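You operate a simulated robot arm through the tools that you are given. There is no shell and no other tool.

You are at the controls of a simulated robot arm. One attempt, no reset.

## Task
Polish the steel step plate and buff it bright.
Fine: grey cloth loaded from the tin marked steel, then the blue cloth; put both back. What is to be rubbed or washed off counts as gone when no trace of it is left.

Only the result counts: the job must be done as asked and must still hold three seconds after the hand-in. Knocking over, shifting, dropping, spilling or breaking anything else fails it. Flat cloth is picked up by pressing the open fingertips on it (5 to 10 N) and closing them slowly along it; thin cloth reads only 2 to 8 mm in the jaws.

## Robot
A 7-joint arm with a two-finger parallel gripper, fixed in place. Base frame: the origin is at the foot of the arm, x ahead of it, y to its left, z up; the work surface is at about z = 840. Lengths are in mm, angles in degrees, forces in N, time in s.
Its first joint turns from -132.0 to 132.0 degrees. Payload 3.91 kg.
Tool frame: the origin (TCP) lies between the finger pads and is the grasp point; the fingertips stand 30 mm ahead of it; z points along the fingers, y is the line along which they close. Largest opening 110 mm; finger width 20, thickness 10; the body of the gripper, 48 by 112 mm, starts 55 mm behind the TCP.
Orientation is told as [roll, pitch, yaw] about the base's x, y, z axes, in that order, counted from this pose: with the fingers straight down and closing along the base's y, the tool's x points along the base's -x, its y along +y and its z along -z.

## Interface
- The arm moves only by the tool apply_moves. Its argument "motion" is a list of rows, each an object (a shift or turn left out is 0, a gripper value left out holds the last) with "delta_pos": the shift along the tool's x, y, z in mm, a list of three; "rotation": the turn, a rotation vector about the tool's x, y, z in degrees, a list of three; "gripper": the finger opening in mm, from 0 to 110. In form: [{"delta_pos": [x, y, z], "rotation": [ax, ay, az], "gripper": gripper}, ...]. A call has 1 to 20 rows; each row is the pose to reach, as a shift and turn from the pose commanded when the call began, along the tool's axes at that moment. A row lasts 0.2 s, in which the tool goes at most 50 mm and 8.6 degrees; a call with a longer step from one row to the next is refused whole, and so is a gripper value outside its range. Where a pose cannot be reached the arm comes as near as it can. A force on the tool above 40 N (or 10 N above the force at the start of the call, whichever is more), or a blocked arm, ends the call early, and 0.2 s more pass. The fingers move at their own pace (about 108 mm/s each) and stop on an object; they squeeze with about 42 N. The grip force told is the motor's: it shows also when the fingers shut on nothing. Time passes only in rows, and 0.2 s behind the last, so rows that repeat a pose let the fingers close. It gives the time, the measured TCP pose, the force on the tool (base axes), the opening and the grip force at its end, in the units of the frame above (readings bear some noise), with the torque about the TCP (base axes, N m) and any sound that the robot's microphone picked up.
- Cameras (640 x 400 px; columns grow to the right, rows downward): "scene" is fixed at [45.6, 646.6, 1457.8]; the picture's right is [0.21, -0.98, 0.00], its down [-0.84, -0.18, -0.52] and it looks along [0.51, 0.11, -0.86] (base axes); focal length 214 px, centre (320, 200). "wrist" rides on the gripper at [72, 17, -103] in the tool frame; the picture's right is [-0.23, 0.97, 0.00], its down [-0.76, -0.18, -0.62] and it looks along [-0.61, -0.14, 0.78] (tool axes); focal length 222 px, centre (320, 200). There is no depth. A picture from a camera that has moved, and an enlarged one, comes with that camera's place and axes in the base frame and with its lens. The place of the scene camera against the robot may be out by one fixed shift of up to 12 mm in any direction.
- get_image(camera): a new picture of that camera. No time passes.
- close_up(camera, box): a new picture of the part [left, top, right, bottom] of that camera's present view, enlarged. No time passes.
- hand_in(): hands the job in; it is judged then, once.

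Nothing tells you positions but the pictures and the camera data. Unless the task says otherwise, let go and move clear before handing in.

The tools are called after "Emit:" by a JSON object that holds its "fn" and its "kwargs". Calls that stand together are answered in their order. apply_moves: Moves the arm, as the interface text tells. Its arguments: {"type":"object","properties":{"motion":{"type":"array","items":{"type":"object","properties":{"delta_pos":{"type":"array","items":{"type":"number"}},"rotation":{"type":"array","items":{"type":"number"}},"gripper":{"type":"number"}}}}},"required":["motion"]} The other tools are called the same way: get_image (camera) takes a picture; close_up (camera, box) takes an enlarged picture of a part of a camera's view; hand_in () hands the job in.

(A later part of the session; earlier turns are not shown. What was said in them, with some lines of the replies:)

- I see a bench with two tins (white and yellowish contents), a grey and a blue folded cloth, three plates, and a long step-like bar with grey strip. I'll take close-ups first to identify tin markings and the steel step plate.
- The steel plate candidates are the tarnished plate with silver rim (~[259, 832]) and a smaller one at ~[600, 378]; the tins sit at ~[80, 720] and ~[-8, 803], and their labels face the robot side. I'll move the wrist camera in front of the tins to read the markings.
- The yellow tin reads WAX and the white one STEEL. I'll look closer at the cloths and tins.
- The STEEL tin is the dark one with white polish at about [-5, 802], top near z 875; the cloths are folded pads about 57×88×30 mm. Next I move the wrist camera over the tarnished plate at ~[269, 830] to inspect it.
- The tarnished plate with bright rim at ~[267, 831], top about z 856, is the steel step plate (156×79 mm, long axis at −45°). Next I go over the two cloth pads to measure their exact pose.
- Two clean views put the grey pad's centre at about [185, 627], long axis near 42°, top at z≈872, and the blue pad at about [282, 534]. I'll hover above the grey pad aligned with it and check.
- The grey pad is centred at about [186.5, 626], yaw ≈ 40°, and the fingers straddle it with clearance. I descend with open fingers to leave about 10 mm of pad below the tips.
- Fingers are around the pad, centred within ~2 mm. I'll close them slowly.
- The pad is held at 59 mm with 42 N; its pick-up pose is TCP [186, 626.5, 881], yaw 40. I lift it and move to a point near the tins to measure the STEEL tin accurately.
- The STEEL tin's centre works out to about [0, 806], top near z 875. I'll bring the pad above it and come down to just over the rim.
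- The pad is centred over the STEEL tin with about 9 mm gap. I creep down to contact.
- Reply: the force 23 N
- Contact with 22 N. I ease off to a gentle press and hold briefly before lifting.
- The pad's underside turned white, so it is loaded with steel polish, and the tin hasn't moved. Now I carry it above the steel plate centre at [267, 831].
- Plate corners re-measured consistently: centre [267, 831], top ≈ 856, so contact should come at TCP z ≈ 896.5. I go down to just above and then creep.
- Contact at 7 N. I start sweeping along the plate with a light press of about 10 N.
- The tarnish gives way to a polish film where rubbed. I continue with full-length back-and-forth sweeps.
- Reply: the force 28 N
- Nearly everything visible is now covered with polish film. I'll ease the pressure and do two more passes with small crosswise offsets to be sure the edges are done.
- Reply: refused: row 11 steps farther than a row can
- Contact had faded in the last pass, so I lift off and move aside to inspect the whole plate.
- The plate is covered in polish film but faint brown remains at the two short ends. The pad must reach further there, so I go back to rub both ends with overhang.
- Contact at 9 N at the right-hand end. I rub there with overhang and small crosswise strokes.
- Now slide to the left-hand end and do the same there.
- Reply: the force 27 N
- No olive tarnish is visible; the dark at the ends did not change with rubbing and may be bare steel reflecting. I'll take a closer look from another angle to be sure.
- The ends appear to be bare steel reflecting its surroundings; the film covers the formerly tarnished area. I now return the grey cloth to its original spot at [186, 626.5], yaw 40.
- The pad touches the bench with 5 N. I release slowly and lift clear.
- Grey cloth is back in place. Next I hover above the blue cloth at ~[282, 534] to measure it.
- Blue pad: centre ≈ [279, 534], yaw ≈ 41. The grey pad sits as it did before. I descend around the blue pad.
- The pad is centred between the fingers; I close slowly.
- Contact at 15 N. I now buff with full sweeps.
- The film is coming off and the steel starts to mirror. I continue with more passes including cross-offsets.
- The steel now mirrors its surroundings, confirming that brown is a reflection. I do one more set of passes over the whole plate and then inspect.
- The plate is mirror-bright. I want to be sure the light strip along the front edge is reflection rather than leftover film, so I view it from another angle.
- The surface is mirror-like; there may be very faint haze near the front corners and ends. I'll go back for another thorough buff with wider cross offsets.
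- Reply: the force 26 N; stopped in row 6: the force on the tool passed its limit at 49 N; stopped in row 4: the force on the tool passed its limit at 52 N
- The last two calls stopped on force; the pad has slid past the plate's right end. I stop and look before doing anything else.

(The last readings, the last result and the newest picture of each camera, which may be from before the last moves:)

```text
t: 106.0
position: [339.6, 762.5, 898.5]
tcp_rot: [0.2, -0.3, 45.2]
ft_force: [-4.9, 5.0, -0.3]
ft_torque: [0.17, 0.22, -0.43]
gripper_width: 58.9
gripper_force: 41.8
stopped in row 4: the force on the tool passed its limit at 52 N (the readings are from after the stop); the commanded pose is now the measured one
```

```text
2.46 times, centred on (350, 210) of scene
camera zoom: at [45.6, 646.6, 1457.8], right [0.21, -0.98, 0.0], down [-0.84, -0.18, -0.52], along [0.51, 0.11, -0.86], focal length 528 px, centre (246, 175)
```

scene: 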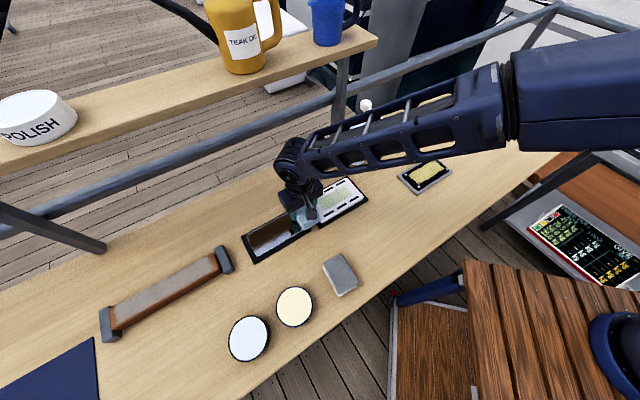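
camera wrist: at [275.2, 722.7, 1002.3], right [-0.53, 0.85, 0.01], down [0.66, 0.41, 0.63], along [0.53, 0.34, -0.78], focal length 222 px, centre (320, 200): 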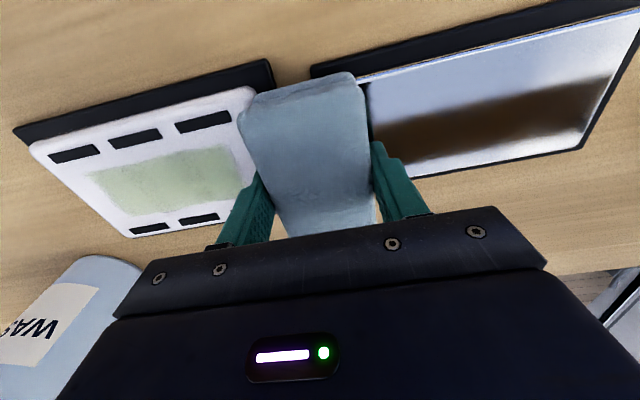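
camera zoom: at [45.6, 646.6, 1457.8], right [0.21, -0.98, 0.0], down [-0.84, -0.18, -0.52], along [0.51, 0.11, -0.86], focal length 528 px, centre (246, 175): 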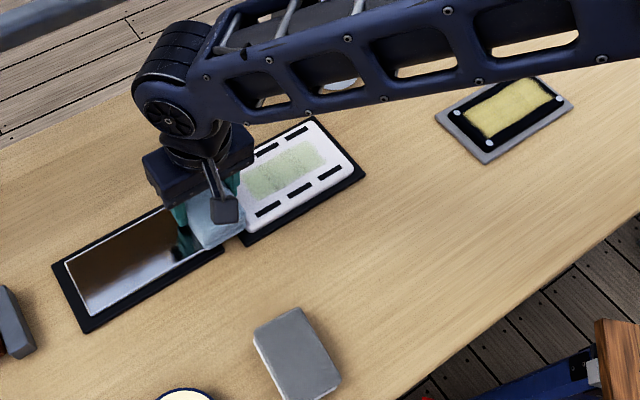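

Comparing with the first picture, vent and plate trays appear in the same place; the pad just bumped the vent's side. I back off slightly and lift straight up.

Emit:
{"fn": "apply_moves", "kwargs": {"motion": [{"delta_pos": [0, 2, -1]}, {"delta_pos": [0, 3, -4]}, {"delta_pos": [0, 3, -12]}, {"delta_pos": [0, 3, -40]}, {"delta_pos": [0, 3, -80]}, {"delta_pos": [0, 3, -120]}, {"delta_pos": [0, 3, -120]}]}}

Emit:
{"fn": "get_image", "kwargs": {"camera": "wrist"}}

Emit:
{"fn": "get_image", "kwargs": {"camera": "scene"}}

Emit:
{"fn": "close_up", "kwargs": {"camera": "wrist", "box": [220, 50, 400, 240]}}

```text
t: 107.6
position: [338.0, 764.5, 1018.3]
tcp_rot: [0.2, -0.3, 45.3]
ft_force: [-0.1, 0.0, -1.2]
ft_torque: [0.03, -0.01, 0.0]
gripper_width: 59.0
gripper_force: 42.6
```

```text
taken
camera wrist: at [274.9, 724.7, 1121.4], right [-0.53, 0.85, 0.0], down [0.66, 0.41, 0.63], along [0.53, 0.34, -0.78], focal length 222 px, centre (320, 200)
```

wrist: 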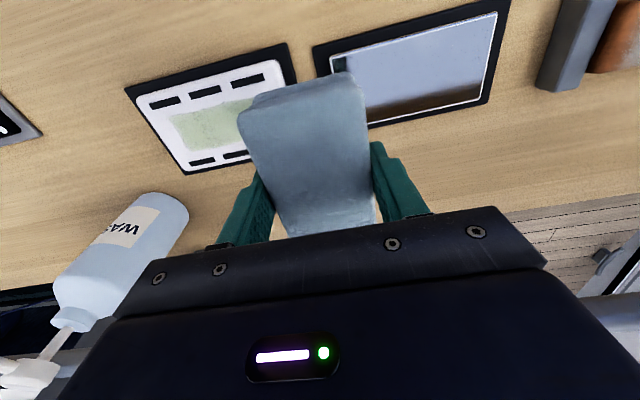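

```text
taken
```

scene: 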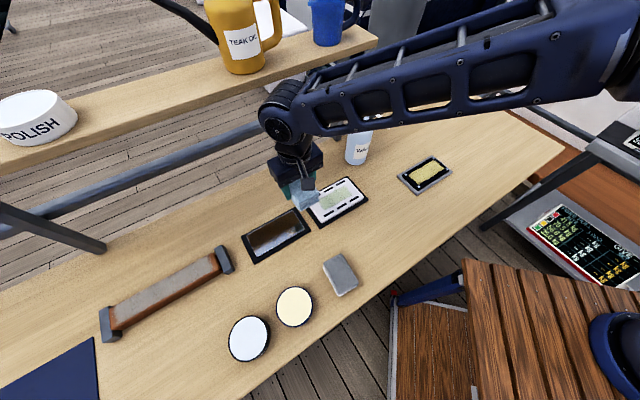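

```text
2.11 times, centred on (310, 145) of wrist
camera zoom: at [274.9, 724.7, 1121.4], right [-0.53, 0.85, 0.0], down [0.66, 0.41, 0.63], along [0.53, 0.34, -0.78], focal length 468 px, centre (341, 316)
```

zoom: 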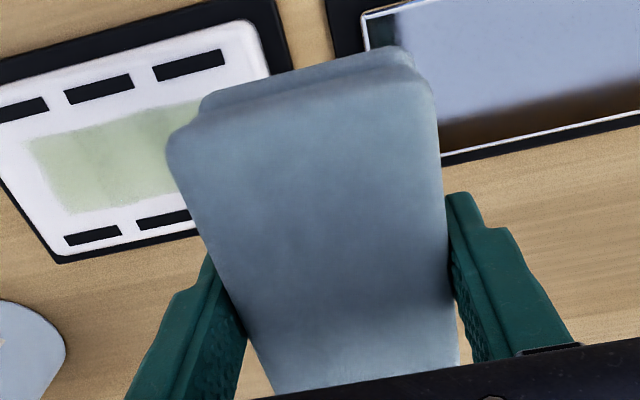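

Emit:
{"fn": "close_up", "kwargs": {"camera": "scene", "box": [230, 195, 320, 275]}}

Emit:
{"fn": "close_up", "kwargs": {"camera": "scene", "box": [220, 150, 480, 270]}}

Emit:
{"fn": "close_up", "kwargs": {"camera": "wrist", "box": [310, 0, 510, 130]}}

```text
5.00 times, centred on (275, 235) of scene
camera zoom: at [45.6, 646.6, 1457.8], right [0.21, -0.98, 0.0], down [-0.84, -0.18, -0.52], along [0.51, 0.11, -0.86], focal length 1072 px, centre (545, 25)
```

zoom: 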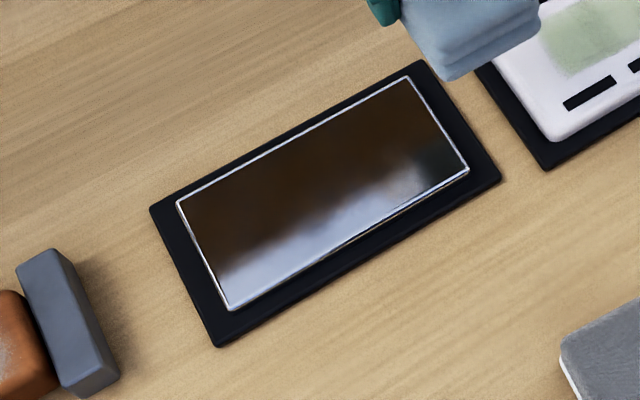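

```text
2.46 times, centred on (350, 210) of scene
camera zoom: at [45.6, 646.6, 1457.8], right [0.21, -0.98, 0.0], down [-0.84, -0.18, -0.52], along [0.51, 0.11, -0.86], focal length 528 px, centre (246, 175)
```

zoom: 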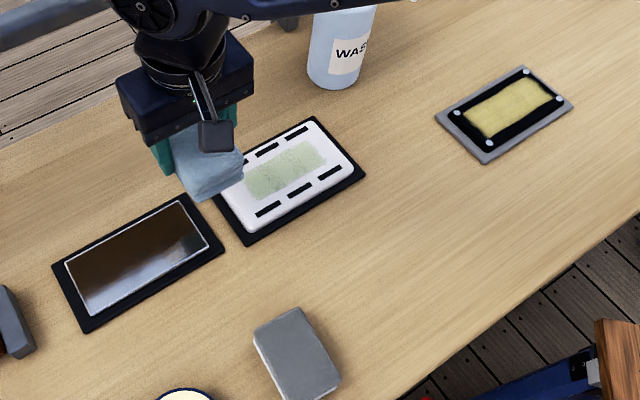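

```text
3.08 times, centred on (410, 65) of wrist
camera zoom: at [274.9, 724.7, 1121.4], right [-0.53, 0.85, 0.0], down [0.66, 0.41, 0.63], along [0.53, 0.34, -0.78], focal length 684 px, centre (43, 615)
```

zoom: 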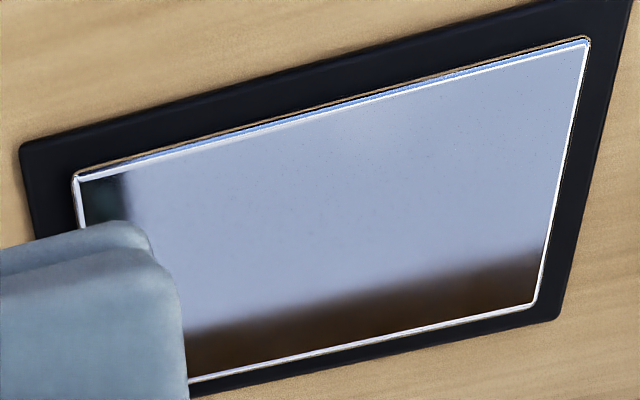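

Positions of plate and vent match the earlier pictures exactly. I'll view the plate from farther back so the front strip reflects dark and any leftover film would stand out.

Emit:
{"fn": "apply_moves", "kwargs": {"motion": [{"delta_pos": [30.5, -26.6, -2.4], "rotation": [-0.07, 0.35, -0.2]}, {"delta_pos": [61, -53.3, -4.8], "rotation": [-0.07, 0.35, -0.2]}, {"delta_pos": [91.4, -79.9, -7.2], "rotation": [-0.07, 0.35, -0.2]}, {"delta_pos": [121.9, -106.6, -9.6], "rotation": [-0.07, 0.35, -0.2]}, {"delta_pos": [152.4, -133.2, -12], "rotation": [-0.07, 0.35, -0.2]}, {"delta_pos": [152.4, -133.2, -12], "rotation": [-0.07, 0.35, -0.2]}, {"delta_pos": [152.4, -133.2, -12], "rotation": [-0.07, 0.35, -0.2]}]}}

Emit:
{"fn": "get_image", "kwargs": {"camera": "wrist"}}

Emit:
{"fn": "close_up", "kwargs": {"camera": "wrist", "box": [420, 110, 600, 220]}}

Emit:
{"fn": "close_up", "kwargs": {"camera": "scene", "box": [248, 205, 305, 260]}}

```text
t: 109.2
position: [326.1, 562.5, 1029.5]
tcp_rot: [0.2, 0.1, 45.5]
ft_force: [-0.1, 1.1, -1.4]
ft_torque: [0.0, 0.01, -0.01]
gripper_width: 59.1
gripper_force: 41.9
```

```text
taken
camera wrist: at [262.1, 522.4, 1134.1], right [-0.54, 0.84, 0.0], down [0.66, 0.42, 0.62], along [0.52, 0.34, -0.78], focal length 222 px, centre (320, 200)
```

wrist: 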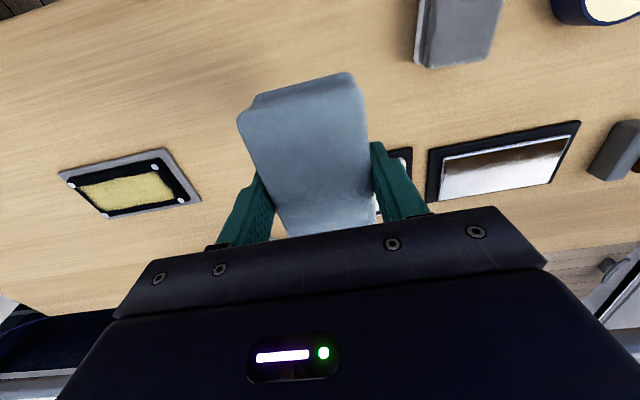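

```text
3.56 times, centred on (510, 165) of wrist
camera zoom: at [262.1, 522.4, 1134.1], right [-0.54, 0.84, 0.0], down [0.66, 0.42, 0.62], along [0.52, 0.34, -0.78], focal length 790 px, centre (-356, 324)
```

zoom: 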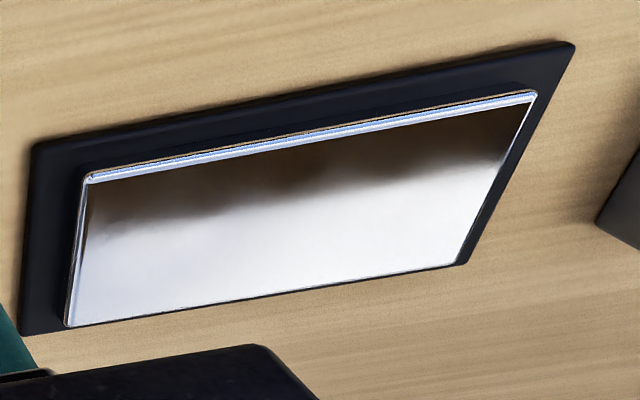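

```text
7.27 times, centred on (276, 232) of scene
camera zoom: at [45.6, 646.6, 1457.8], right [0.21, -0.98, 0.0], down [-0.84, -0.18, -0.52], along [0.51, 0.11, -0.86], focal length 1560 px, centre (636, -36)
```

zoom: 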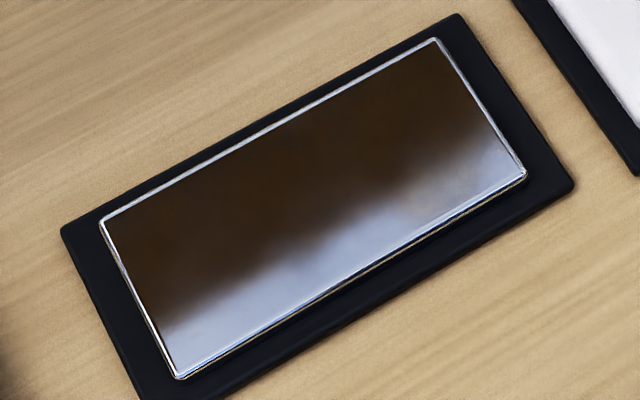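

Emit:
{"fn": "close_up", "kwargs": {"camera": "wrist", "box": [435, 135, 525, 205]}}

Emit:
{"fn": "close_up", "kwargs": {"camera": "wrist", "box": [500, 125, 585, 190]}}

```text
5.71 times, centred on (480, 170) of wrist
camera zoom: at [262.1, 522.4, 1134.1], right [-0.54, 0.84, 0.0], down [0.66, 0.42, 0.62], along [0.52, 0.34, -0.78], focal length 1269 px, centre (-594, 371)
```

zoom: 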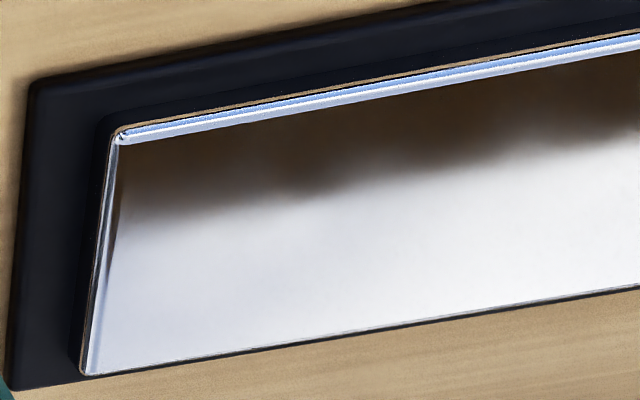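

```text
6.15 times, centred on (542, 158) of wrist
camera zoom: at [262.1, 522.4, 1134.1], right [-0.54, 0.84, 0.0], down [0.66, 0.42, 0.62], along [0.52, 0.34, -0.78], focal length 1367 px, centre (-1049, 462)
```

zoom: 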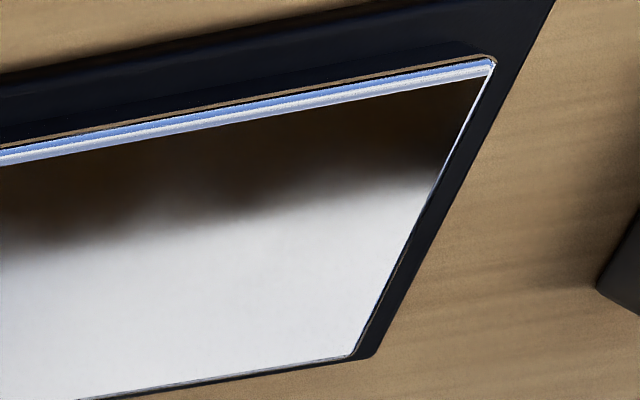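

The steel is clean and bright everywhere. Now I return the blue cloth to its spot at [279, 534], yaw 41.

Emit:
{"fn": "apply_moves", "kwargs": {"motion": [{"delta_pos": [17.5, 4.2, 20], "rotation": [0, 0, 1.4]}, {"delta_pos": [35, 8.4, 40], "rotation": [0, 0, 2.8]}, {"delta_pos": [52.5, 12.6, 70], "rotation": [0, 0, 4.2]}, {"delta_pos": [52.5, 12.6, 100], "rotation": [0, 0, 4.2]}, {"delta_pos": [52.5, 12.6, 125], "rotation": [0, 0, 4.2]}, {"delta_pos": [52.5, 12.6, 140], "rotation": [0, 0, 4.2]}, {"delta_pos": [52.5, 12.6, 140], "rotation": [0, 0, 4.2]}, {"delta_pos": [52.5, 12.6, 140], "rotation": [0, 0, 4.2]}]}}

Emit:
{"fn": "get_image", "kwargs": {"camera": "wrist"}}

Emit:
{"fn": "close_up", "kwargs": {"camera": "scene", "box": [320, 220, 420, 310]}}

```text
t: 111.0
position: [277.0, 532.1, 888.6]
tcp_rot: [0.2, 0.1, 41.3]
ft_force: [-0.5, 0.2, -0.3]
ft_torque: [0.01, 0.0, 0.0]
gripper_width: 59.0
gripper_force: 42.0
```

```text
taken
camera wrist: at [211.9, 497.8, 993.2], right [-0.47, 0.88, 0.0], down [0.69, 0.37, 0.62], along [0.55, 0.3, -0.78], focal length 222 px, centre (320, 200)
```

wrist: 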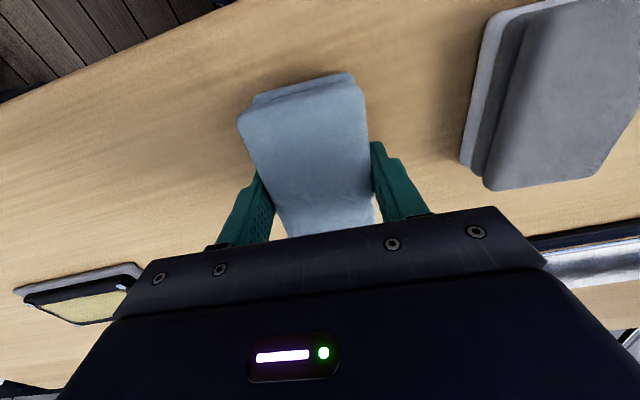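

```text
4.44 times, centred on (370, 265) of scene
camera zoom: at [45.6, 646.6, 1457.8], right [0.21, -0.98, 0.0], down [-0.84, -0.18, -0.52], along [0.51, 0.11, -0.86], focal length 953 px, centre (98, -89)
```

zoom: 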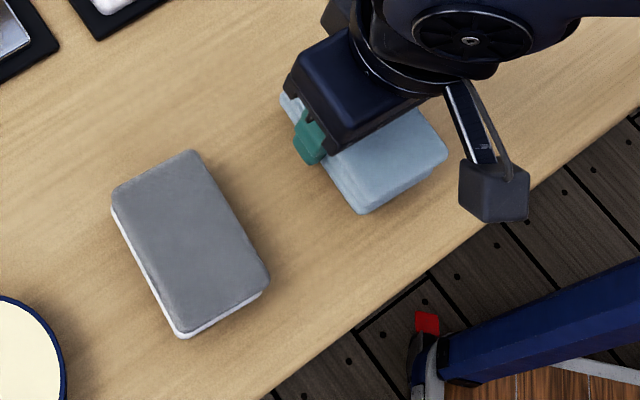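

Emit:
{"fn": "apply_moves", "kwargs": {"motion": [{"delta_pos": [-2.1, 0.1, 1.5]}, {"delta_pos": [-2.1, 0.1, 3]}, {"delta_pos": [-2.1, 0.1, 4]}, {"delta_pos": [-2.1, 0.1, 4]}]}}

```text
t: 112.0
position: [278.2, 533.8, 886.7]
tcp_rot: [0.1, 0.1, 41.3]
ft_force: [-0.6, 0.1, -0.4]
ft_torque: [0.02, 0.0, 0.0]
gripper_width: 58.9
gripper_force: 42.3
```

Position is right within a millimetre or so; I keep lowering in small steps until the pad touches the bench.

Emit:
{"fn": "apply_moves", "kwargs": {"motion": [{"delta_pos": [0, 0, 1]}, {"delta_pos": [0, 0, 2]}, {"delta_pos": [0, 0, 3]}, {"delta_pos": [0, 0, 3]}]}}

Emit:
{"fn": "apply_moves", "kwargs": {"motion": [{"delta_pos": [0, 0, 0.8]}, {"delta_pos": [0, 0, 1.5]}, {"delta_pos": [0, 0, 1.5]}]}}

```text
t: 113.0
position: [280.0, 534.0, 882.5]
tcp_rot: [0.2, 0.1, 41.3]
ft_force: [0.0, 0.8, 0.5]
ft_torque: [-0.04, -0.02, 0.04]
gripper_width: 58.9
gripper_force: 42.1
```

```text
t: 113.8
position: [279.7, 534.5, 881.6]
tcp_rot: [0.2, 0.0, 41.4]
ft_force: [0.5, -0.4, -0.7]
ft_torque: [-0.03, 0.0, 0.01]
gripper_width: 59.1
gripper_force: 41.6
```

Emit:
{"fn": "apply_moves", "kwargs": {"motion": [{"delta_pos": [0, 0, 0.5]}, {"delta_pos": [0, 0, 1.0]}, {"delta_pos": [0, 0, 1.0]}]}}

```text
t: 114.6
position: [279.8, 535.4, 879.0]
tcp_rot: [0.2, 0.0, 41.3]
ft_force: [-0.1, 0.2, -0.1]
ft_torque: [0.01, -0.02, 0.04]
gripper_width: 59.1
gripper_force: 42.0
```

Emit:
{"fn": "apply_moves", "kwargs": {"motion": [{"delta_pos": [0, 0, 0.5]}, {"delta_pos": [0, 0, 0.5]}]}}

```text
t: 115.2
position: [281.5, 534.8, 879.2]
tcp_rot: [0.2, 0.1, 41.2]
ft_force: [0.3, -1.8, 2.5]
ft_torque: [-0.04, -0.16, -0.02]
gripper_width: 59.1
gripper_force: 41.9
```

Emit:
{"fn": "apply_moves", "kwargs": {"motion": [{"delta_pos": [0, 0, 0.4]}, {"delta_pos": [0, 0, 0.4]}]}}

```text
t: 115.8
position: [280.5, 534.1, 878.9]
tcp_rot: [0.2, 0.0, 41.3]
ft_force: [0.9, 0.9, 10.0]
ft_torque: [0.06, -0.53, 0.01]
gripper_width: 59.3
gripper_force: 42.4
```

The pad is on the bench. I release slowly and lift clear.

Emit:
{"fn": "apply_moves", "kwargs": {"motion": [{"delta_pos": [0, 0, -0.3], "gripper": 60}, {"delta_pos": [0, 0, -0.3], "gripper": 63}, {"delta_pos": [0, 0, -0.3], "gripper": 68}, {"delta_pos": [0, 0, -0.3], "gripper": 76}, {"delta_pos": [0, 0, -0.3], "gripper": 90}, {"delta_pos": [0, 0, -0.3], "gripper": 110}, {"delta_pos": [0, 0, -0.3], "gripper": 110}, {"delta_pos": [0, 0, -10]}, {"delta_pos": [0, 0, -30]}, {"delta_pos": [0, 0, -60]}, {"delta_pos": [0, 0, -100]}, {"delta_pos": [0, 0, -140]}, {"delta_pos": [0, 0, -140]}]}}

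Emit:
{"fn": "get_image", "kwargs": {"camera": "wrist"}}

Emit:
{"fn": "get_image", "kwargs": {"camera": "scene"}}

```text
t: 118.6
position: [280.4, 533.2, 1019.9]
tcp_rot: [0.2, 0.2, 41.3]
ft_force: [0.2, 0.6, 0.1]
ft_torque: [0.02, -0.02, -0.04]
gripper_width: 110.2
gripper_force: 0.0
```

```text
taken
camera wrist: at [214.9, 498.1, 1124.1], right [-0.47, 0.88, 0.0], down [0.69, 0.37, 0.62], along [0.55, 0.3, -0.78], focal length 222 px, centre (320, 200)
```

wrist: 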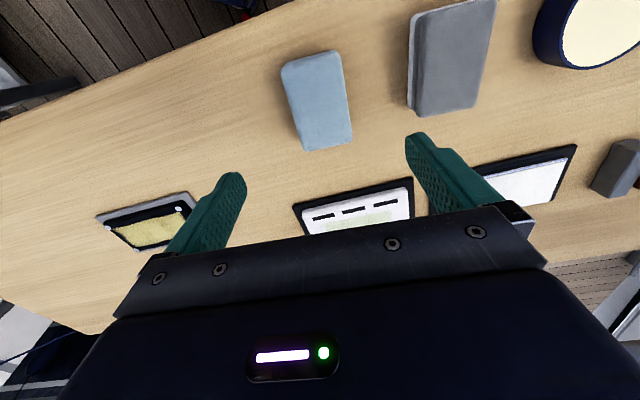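

```text
taken
```

scene: 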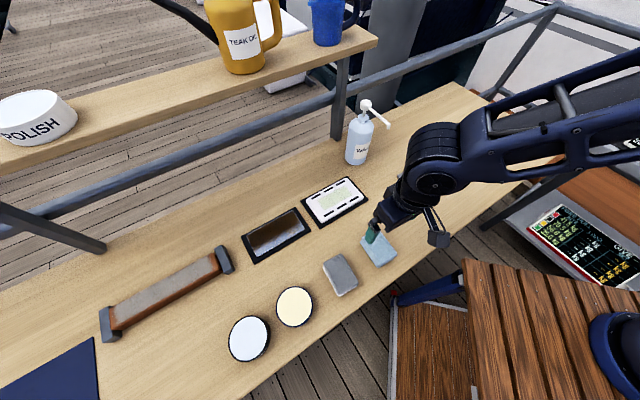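

Both cloths are back. With the empty gripper I take one more careful look at the plate from the same viewpoint as my first inspection.

Emit:
{"fn": "apply_moves", "kwargs": {"motion": [{"delta_pos": [-19, 36, -8], "rotation": [0, 0, -3.1]}, {"delta_pos": [-38, 72, -16], "rotation": [0, 0, -6.2]}, {"delta_pos": [-57, 108, -24], "rotation": [0, 0, -9.3]}, {"delta_pos": [-76, 144, -30], "rotation": [0, 0, -12.4]}, {"delta_pos": [-81, 182, -30], "rotation": [0, 0, -15.5]}, {"delta_pos": [-81, 224, -30], "rotation": [0, 0, -18.7]}, {"delta_pos": [-81, 224, -30], "rotation": [0, 0, -18.7]}, {"delta_pos": [-81, 224, -30], "rotation": [0, 0, -18.7]}]}}

Emit:
{"fn": "get_image", "kwargs": {"camera": "wrist"}}

Emit:
{"fn": "get_image", "kwargs": {"camera": "scene"}}

```text
t: 120.4
position: [196.3, 755.3, 1047.9]
tcp_rot: [0.3, 0.0, 60.1]
ft_force: [0.5, -0.3, 0.5]
ft_torque: [0.02, -0.02, -0.03]
gripper_width: 109.9
gripper_force: 0.0
```

```text
taken
camera wrist: at [145.2, 701.7, 1152.2], right [-0.73, 0.68, 0.0], down [0.54, 0.57, 0.62], along [0.42, 0.46, -0.78], focal length 222 px, centre (320, 200)
```

wrist: 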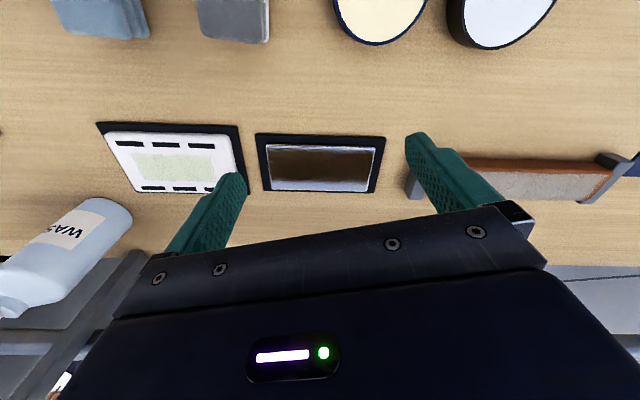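

```text
taken
```

scene: 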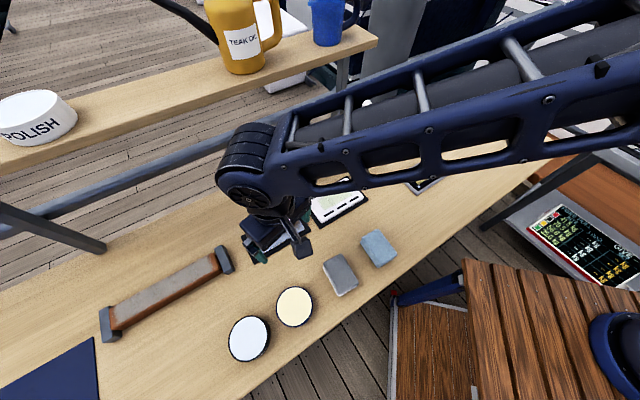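

Emit:
{"fn": "close_up", "kwargs": {"camera": "wrist", "box": [240, 115, 420, 215]}}

Emit:
{"fn": "close_up", "kwargs": {"camera": "scene", "box": [320, 220, 420, 310]}}

Emit:
{"fn": "close_up", "kwargs": {"camera": "scene", "box": [200, 260, 420, 380]}}

Emit:
{"fn": "close_up", "kwargs": {"camera": "wrist", "box": [80, 110, 260, 210]}}

```text
3.56 times, centred on (330, 165) of wrist
camera zoom: at [145.2, 701.7, 1152.2], right [-0.73, 0.68, 0.0], down [0.54, 0.57, 0.62], along [0.42, 0.46, -0.78], focal length 790 px, centre (284, 324)
```

zoom: 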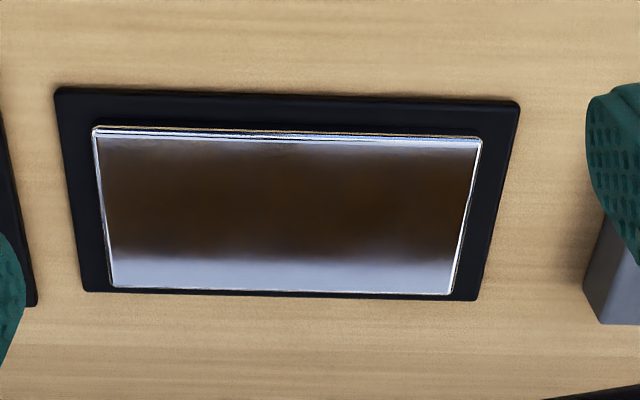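

```text
4.44 times, centred on (370, 265) of scene
camera zoom: at [45.6, 646.6, 1457.8], right [0.21, -0.98, 0.0], down [-0.84, -0.18, -0.52], along [0.51, 0.11, -0.86], focal length 953 px, centre (98, -89)
```

zoom: 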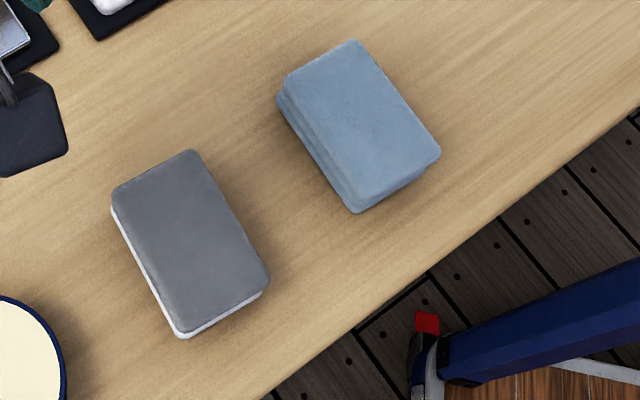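

```text
2.91 times, centred on (310, 320) of scene
camera zoom: at [45.6, 646.6, 1457.8], right [0.21, -0.98, 0.0], down [-0.84, -0.18, -0.52], along [0.51, 0.11, -0.86], focal length 624 px, centre (349, -149)
```

zoom: 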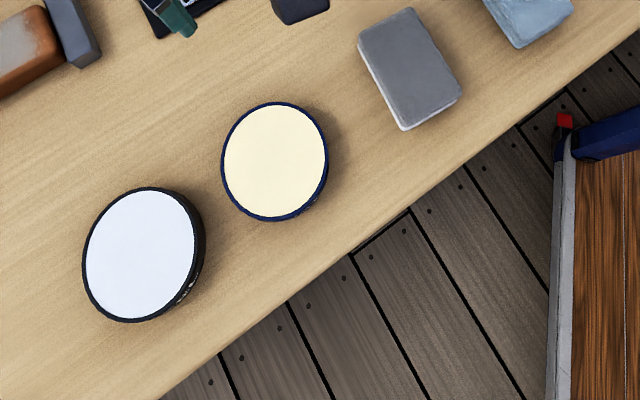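

```text
3.56 times, centred on (170, 160) of wrist
camera zoom: at [145.2, 701.7, 1152.2], right [-0.73, 0.68, 0.0], down [0.54, 0.57, 0.62], along [0.42, 0.46, -0.78], focal length 790 px, centre (853, 342)
```

zoom: 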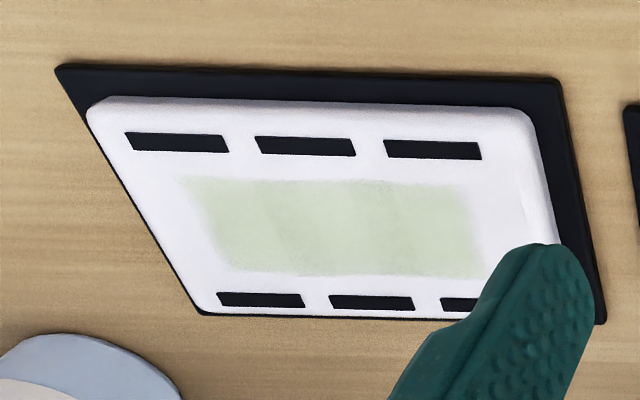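

Everything checks out: the plate is mirror-bright, tins, vent and other items are where they were, and both cloths lie in their original spots. I raise the arm clear and then hand in.

Emit:
{"fn": "apply_moves", "kwargs": {"motion": [{"delta_pos": [20, 0, -30]}, {"delta_pos": [45, 0, -60]}, {"delta_pos": [70, 0, -90]}, {"delta_pos": [95, 0, -115]}, {"delta_pos": [110, 0, -130]}, {"delta_pos": [110, 0, -130]}, {"delta_pos": [110, 0, -130]}]}}

Emit:
{"fn": "get_image", "kwargs": {"camera": "scene"}}

Emit:
{"fn": "close_up", "kwargs": {"camera": "wrist", "box": [200, 80, 440, 230]}}

```text
t: 122.0
position: [138.7, 659.5, 1179.6]
tcp_rot: [0.2, -0.1, 60.0]
ft_force: [0.0, -0.8, -0.7]
ft_torque: [0.0, 0.0, 0.02]
gripper_width: 109.9
gripper_force: 0.1
```

```text
taken
```

scene: 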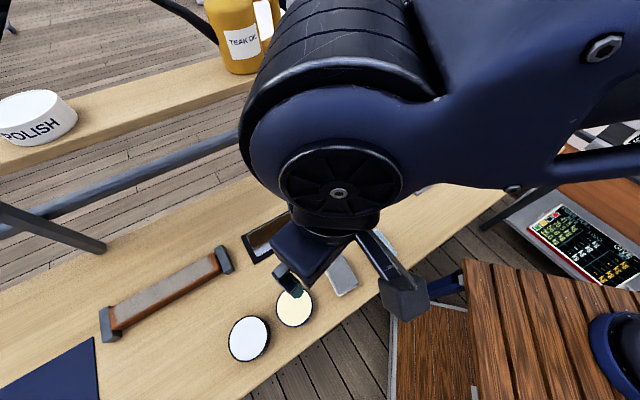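

```text
2.67 times, centred on (320, 155) of wrist
camera zoom: at [87.7, 605.0, 1283.6], right [-0.73, 0.68, 0.0], down [0.54, 0.57, 0.62], along [0.42, 0.46, -0.78], focal length 592 px, centre (320, 320)
```

zoom: 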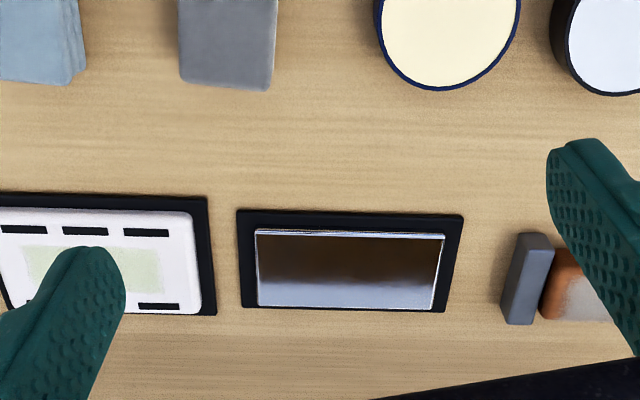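

The steel plate is bright, both cloths are back, the tins and other items are undisturbed, and the empty gripper is well clear. I hand in the job.

Emit:
{"fn": "hand_in", "kwargs": {}}

```text
The job is handed in.
```

The steel step plate is polished and buffed to a mirror finish, and I've handed the job in. The only result I got back was that it was handed in.

- **Polish:** I loaded the grey cloth from the tin marked STEEL and rubbed the whole plate, going over both short ends a second time, until no tarnish showed.
- **Buff:** The blue cloth took the polish film off. From several angles I could find no tarnish or film left; the brown and white patches on the plate moved with the camera, so they are reflections.
- **Cloths:** Both are back in their original spots, as near as the pictures show. The underside of the grey one is white with polish.
- **A bump:** Near the end of buffing, two moves ran into the force limit (49 and 52 N). On the second, the blue cloth slid past the plate's right end and pressed against the side of the white vent. Compared with earlier pictures, the vent, the plate and the tins look unmoved.
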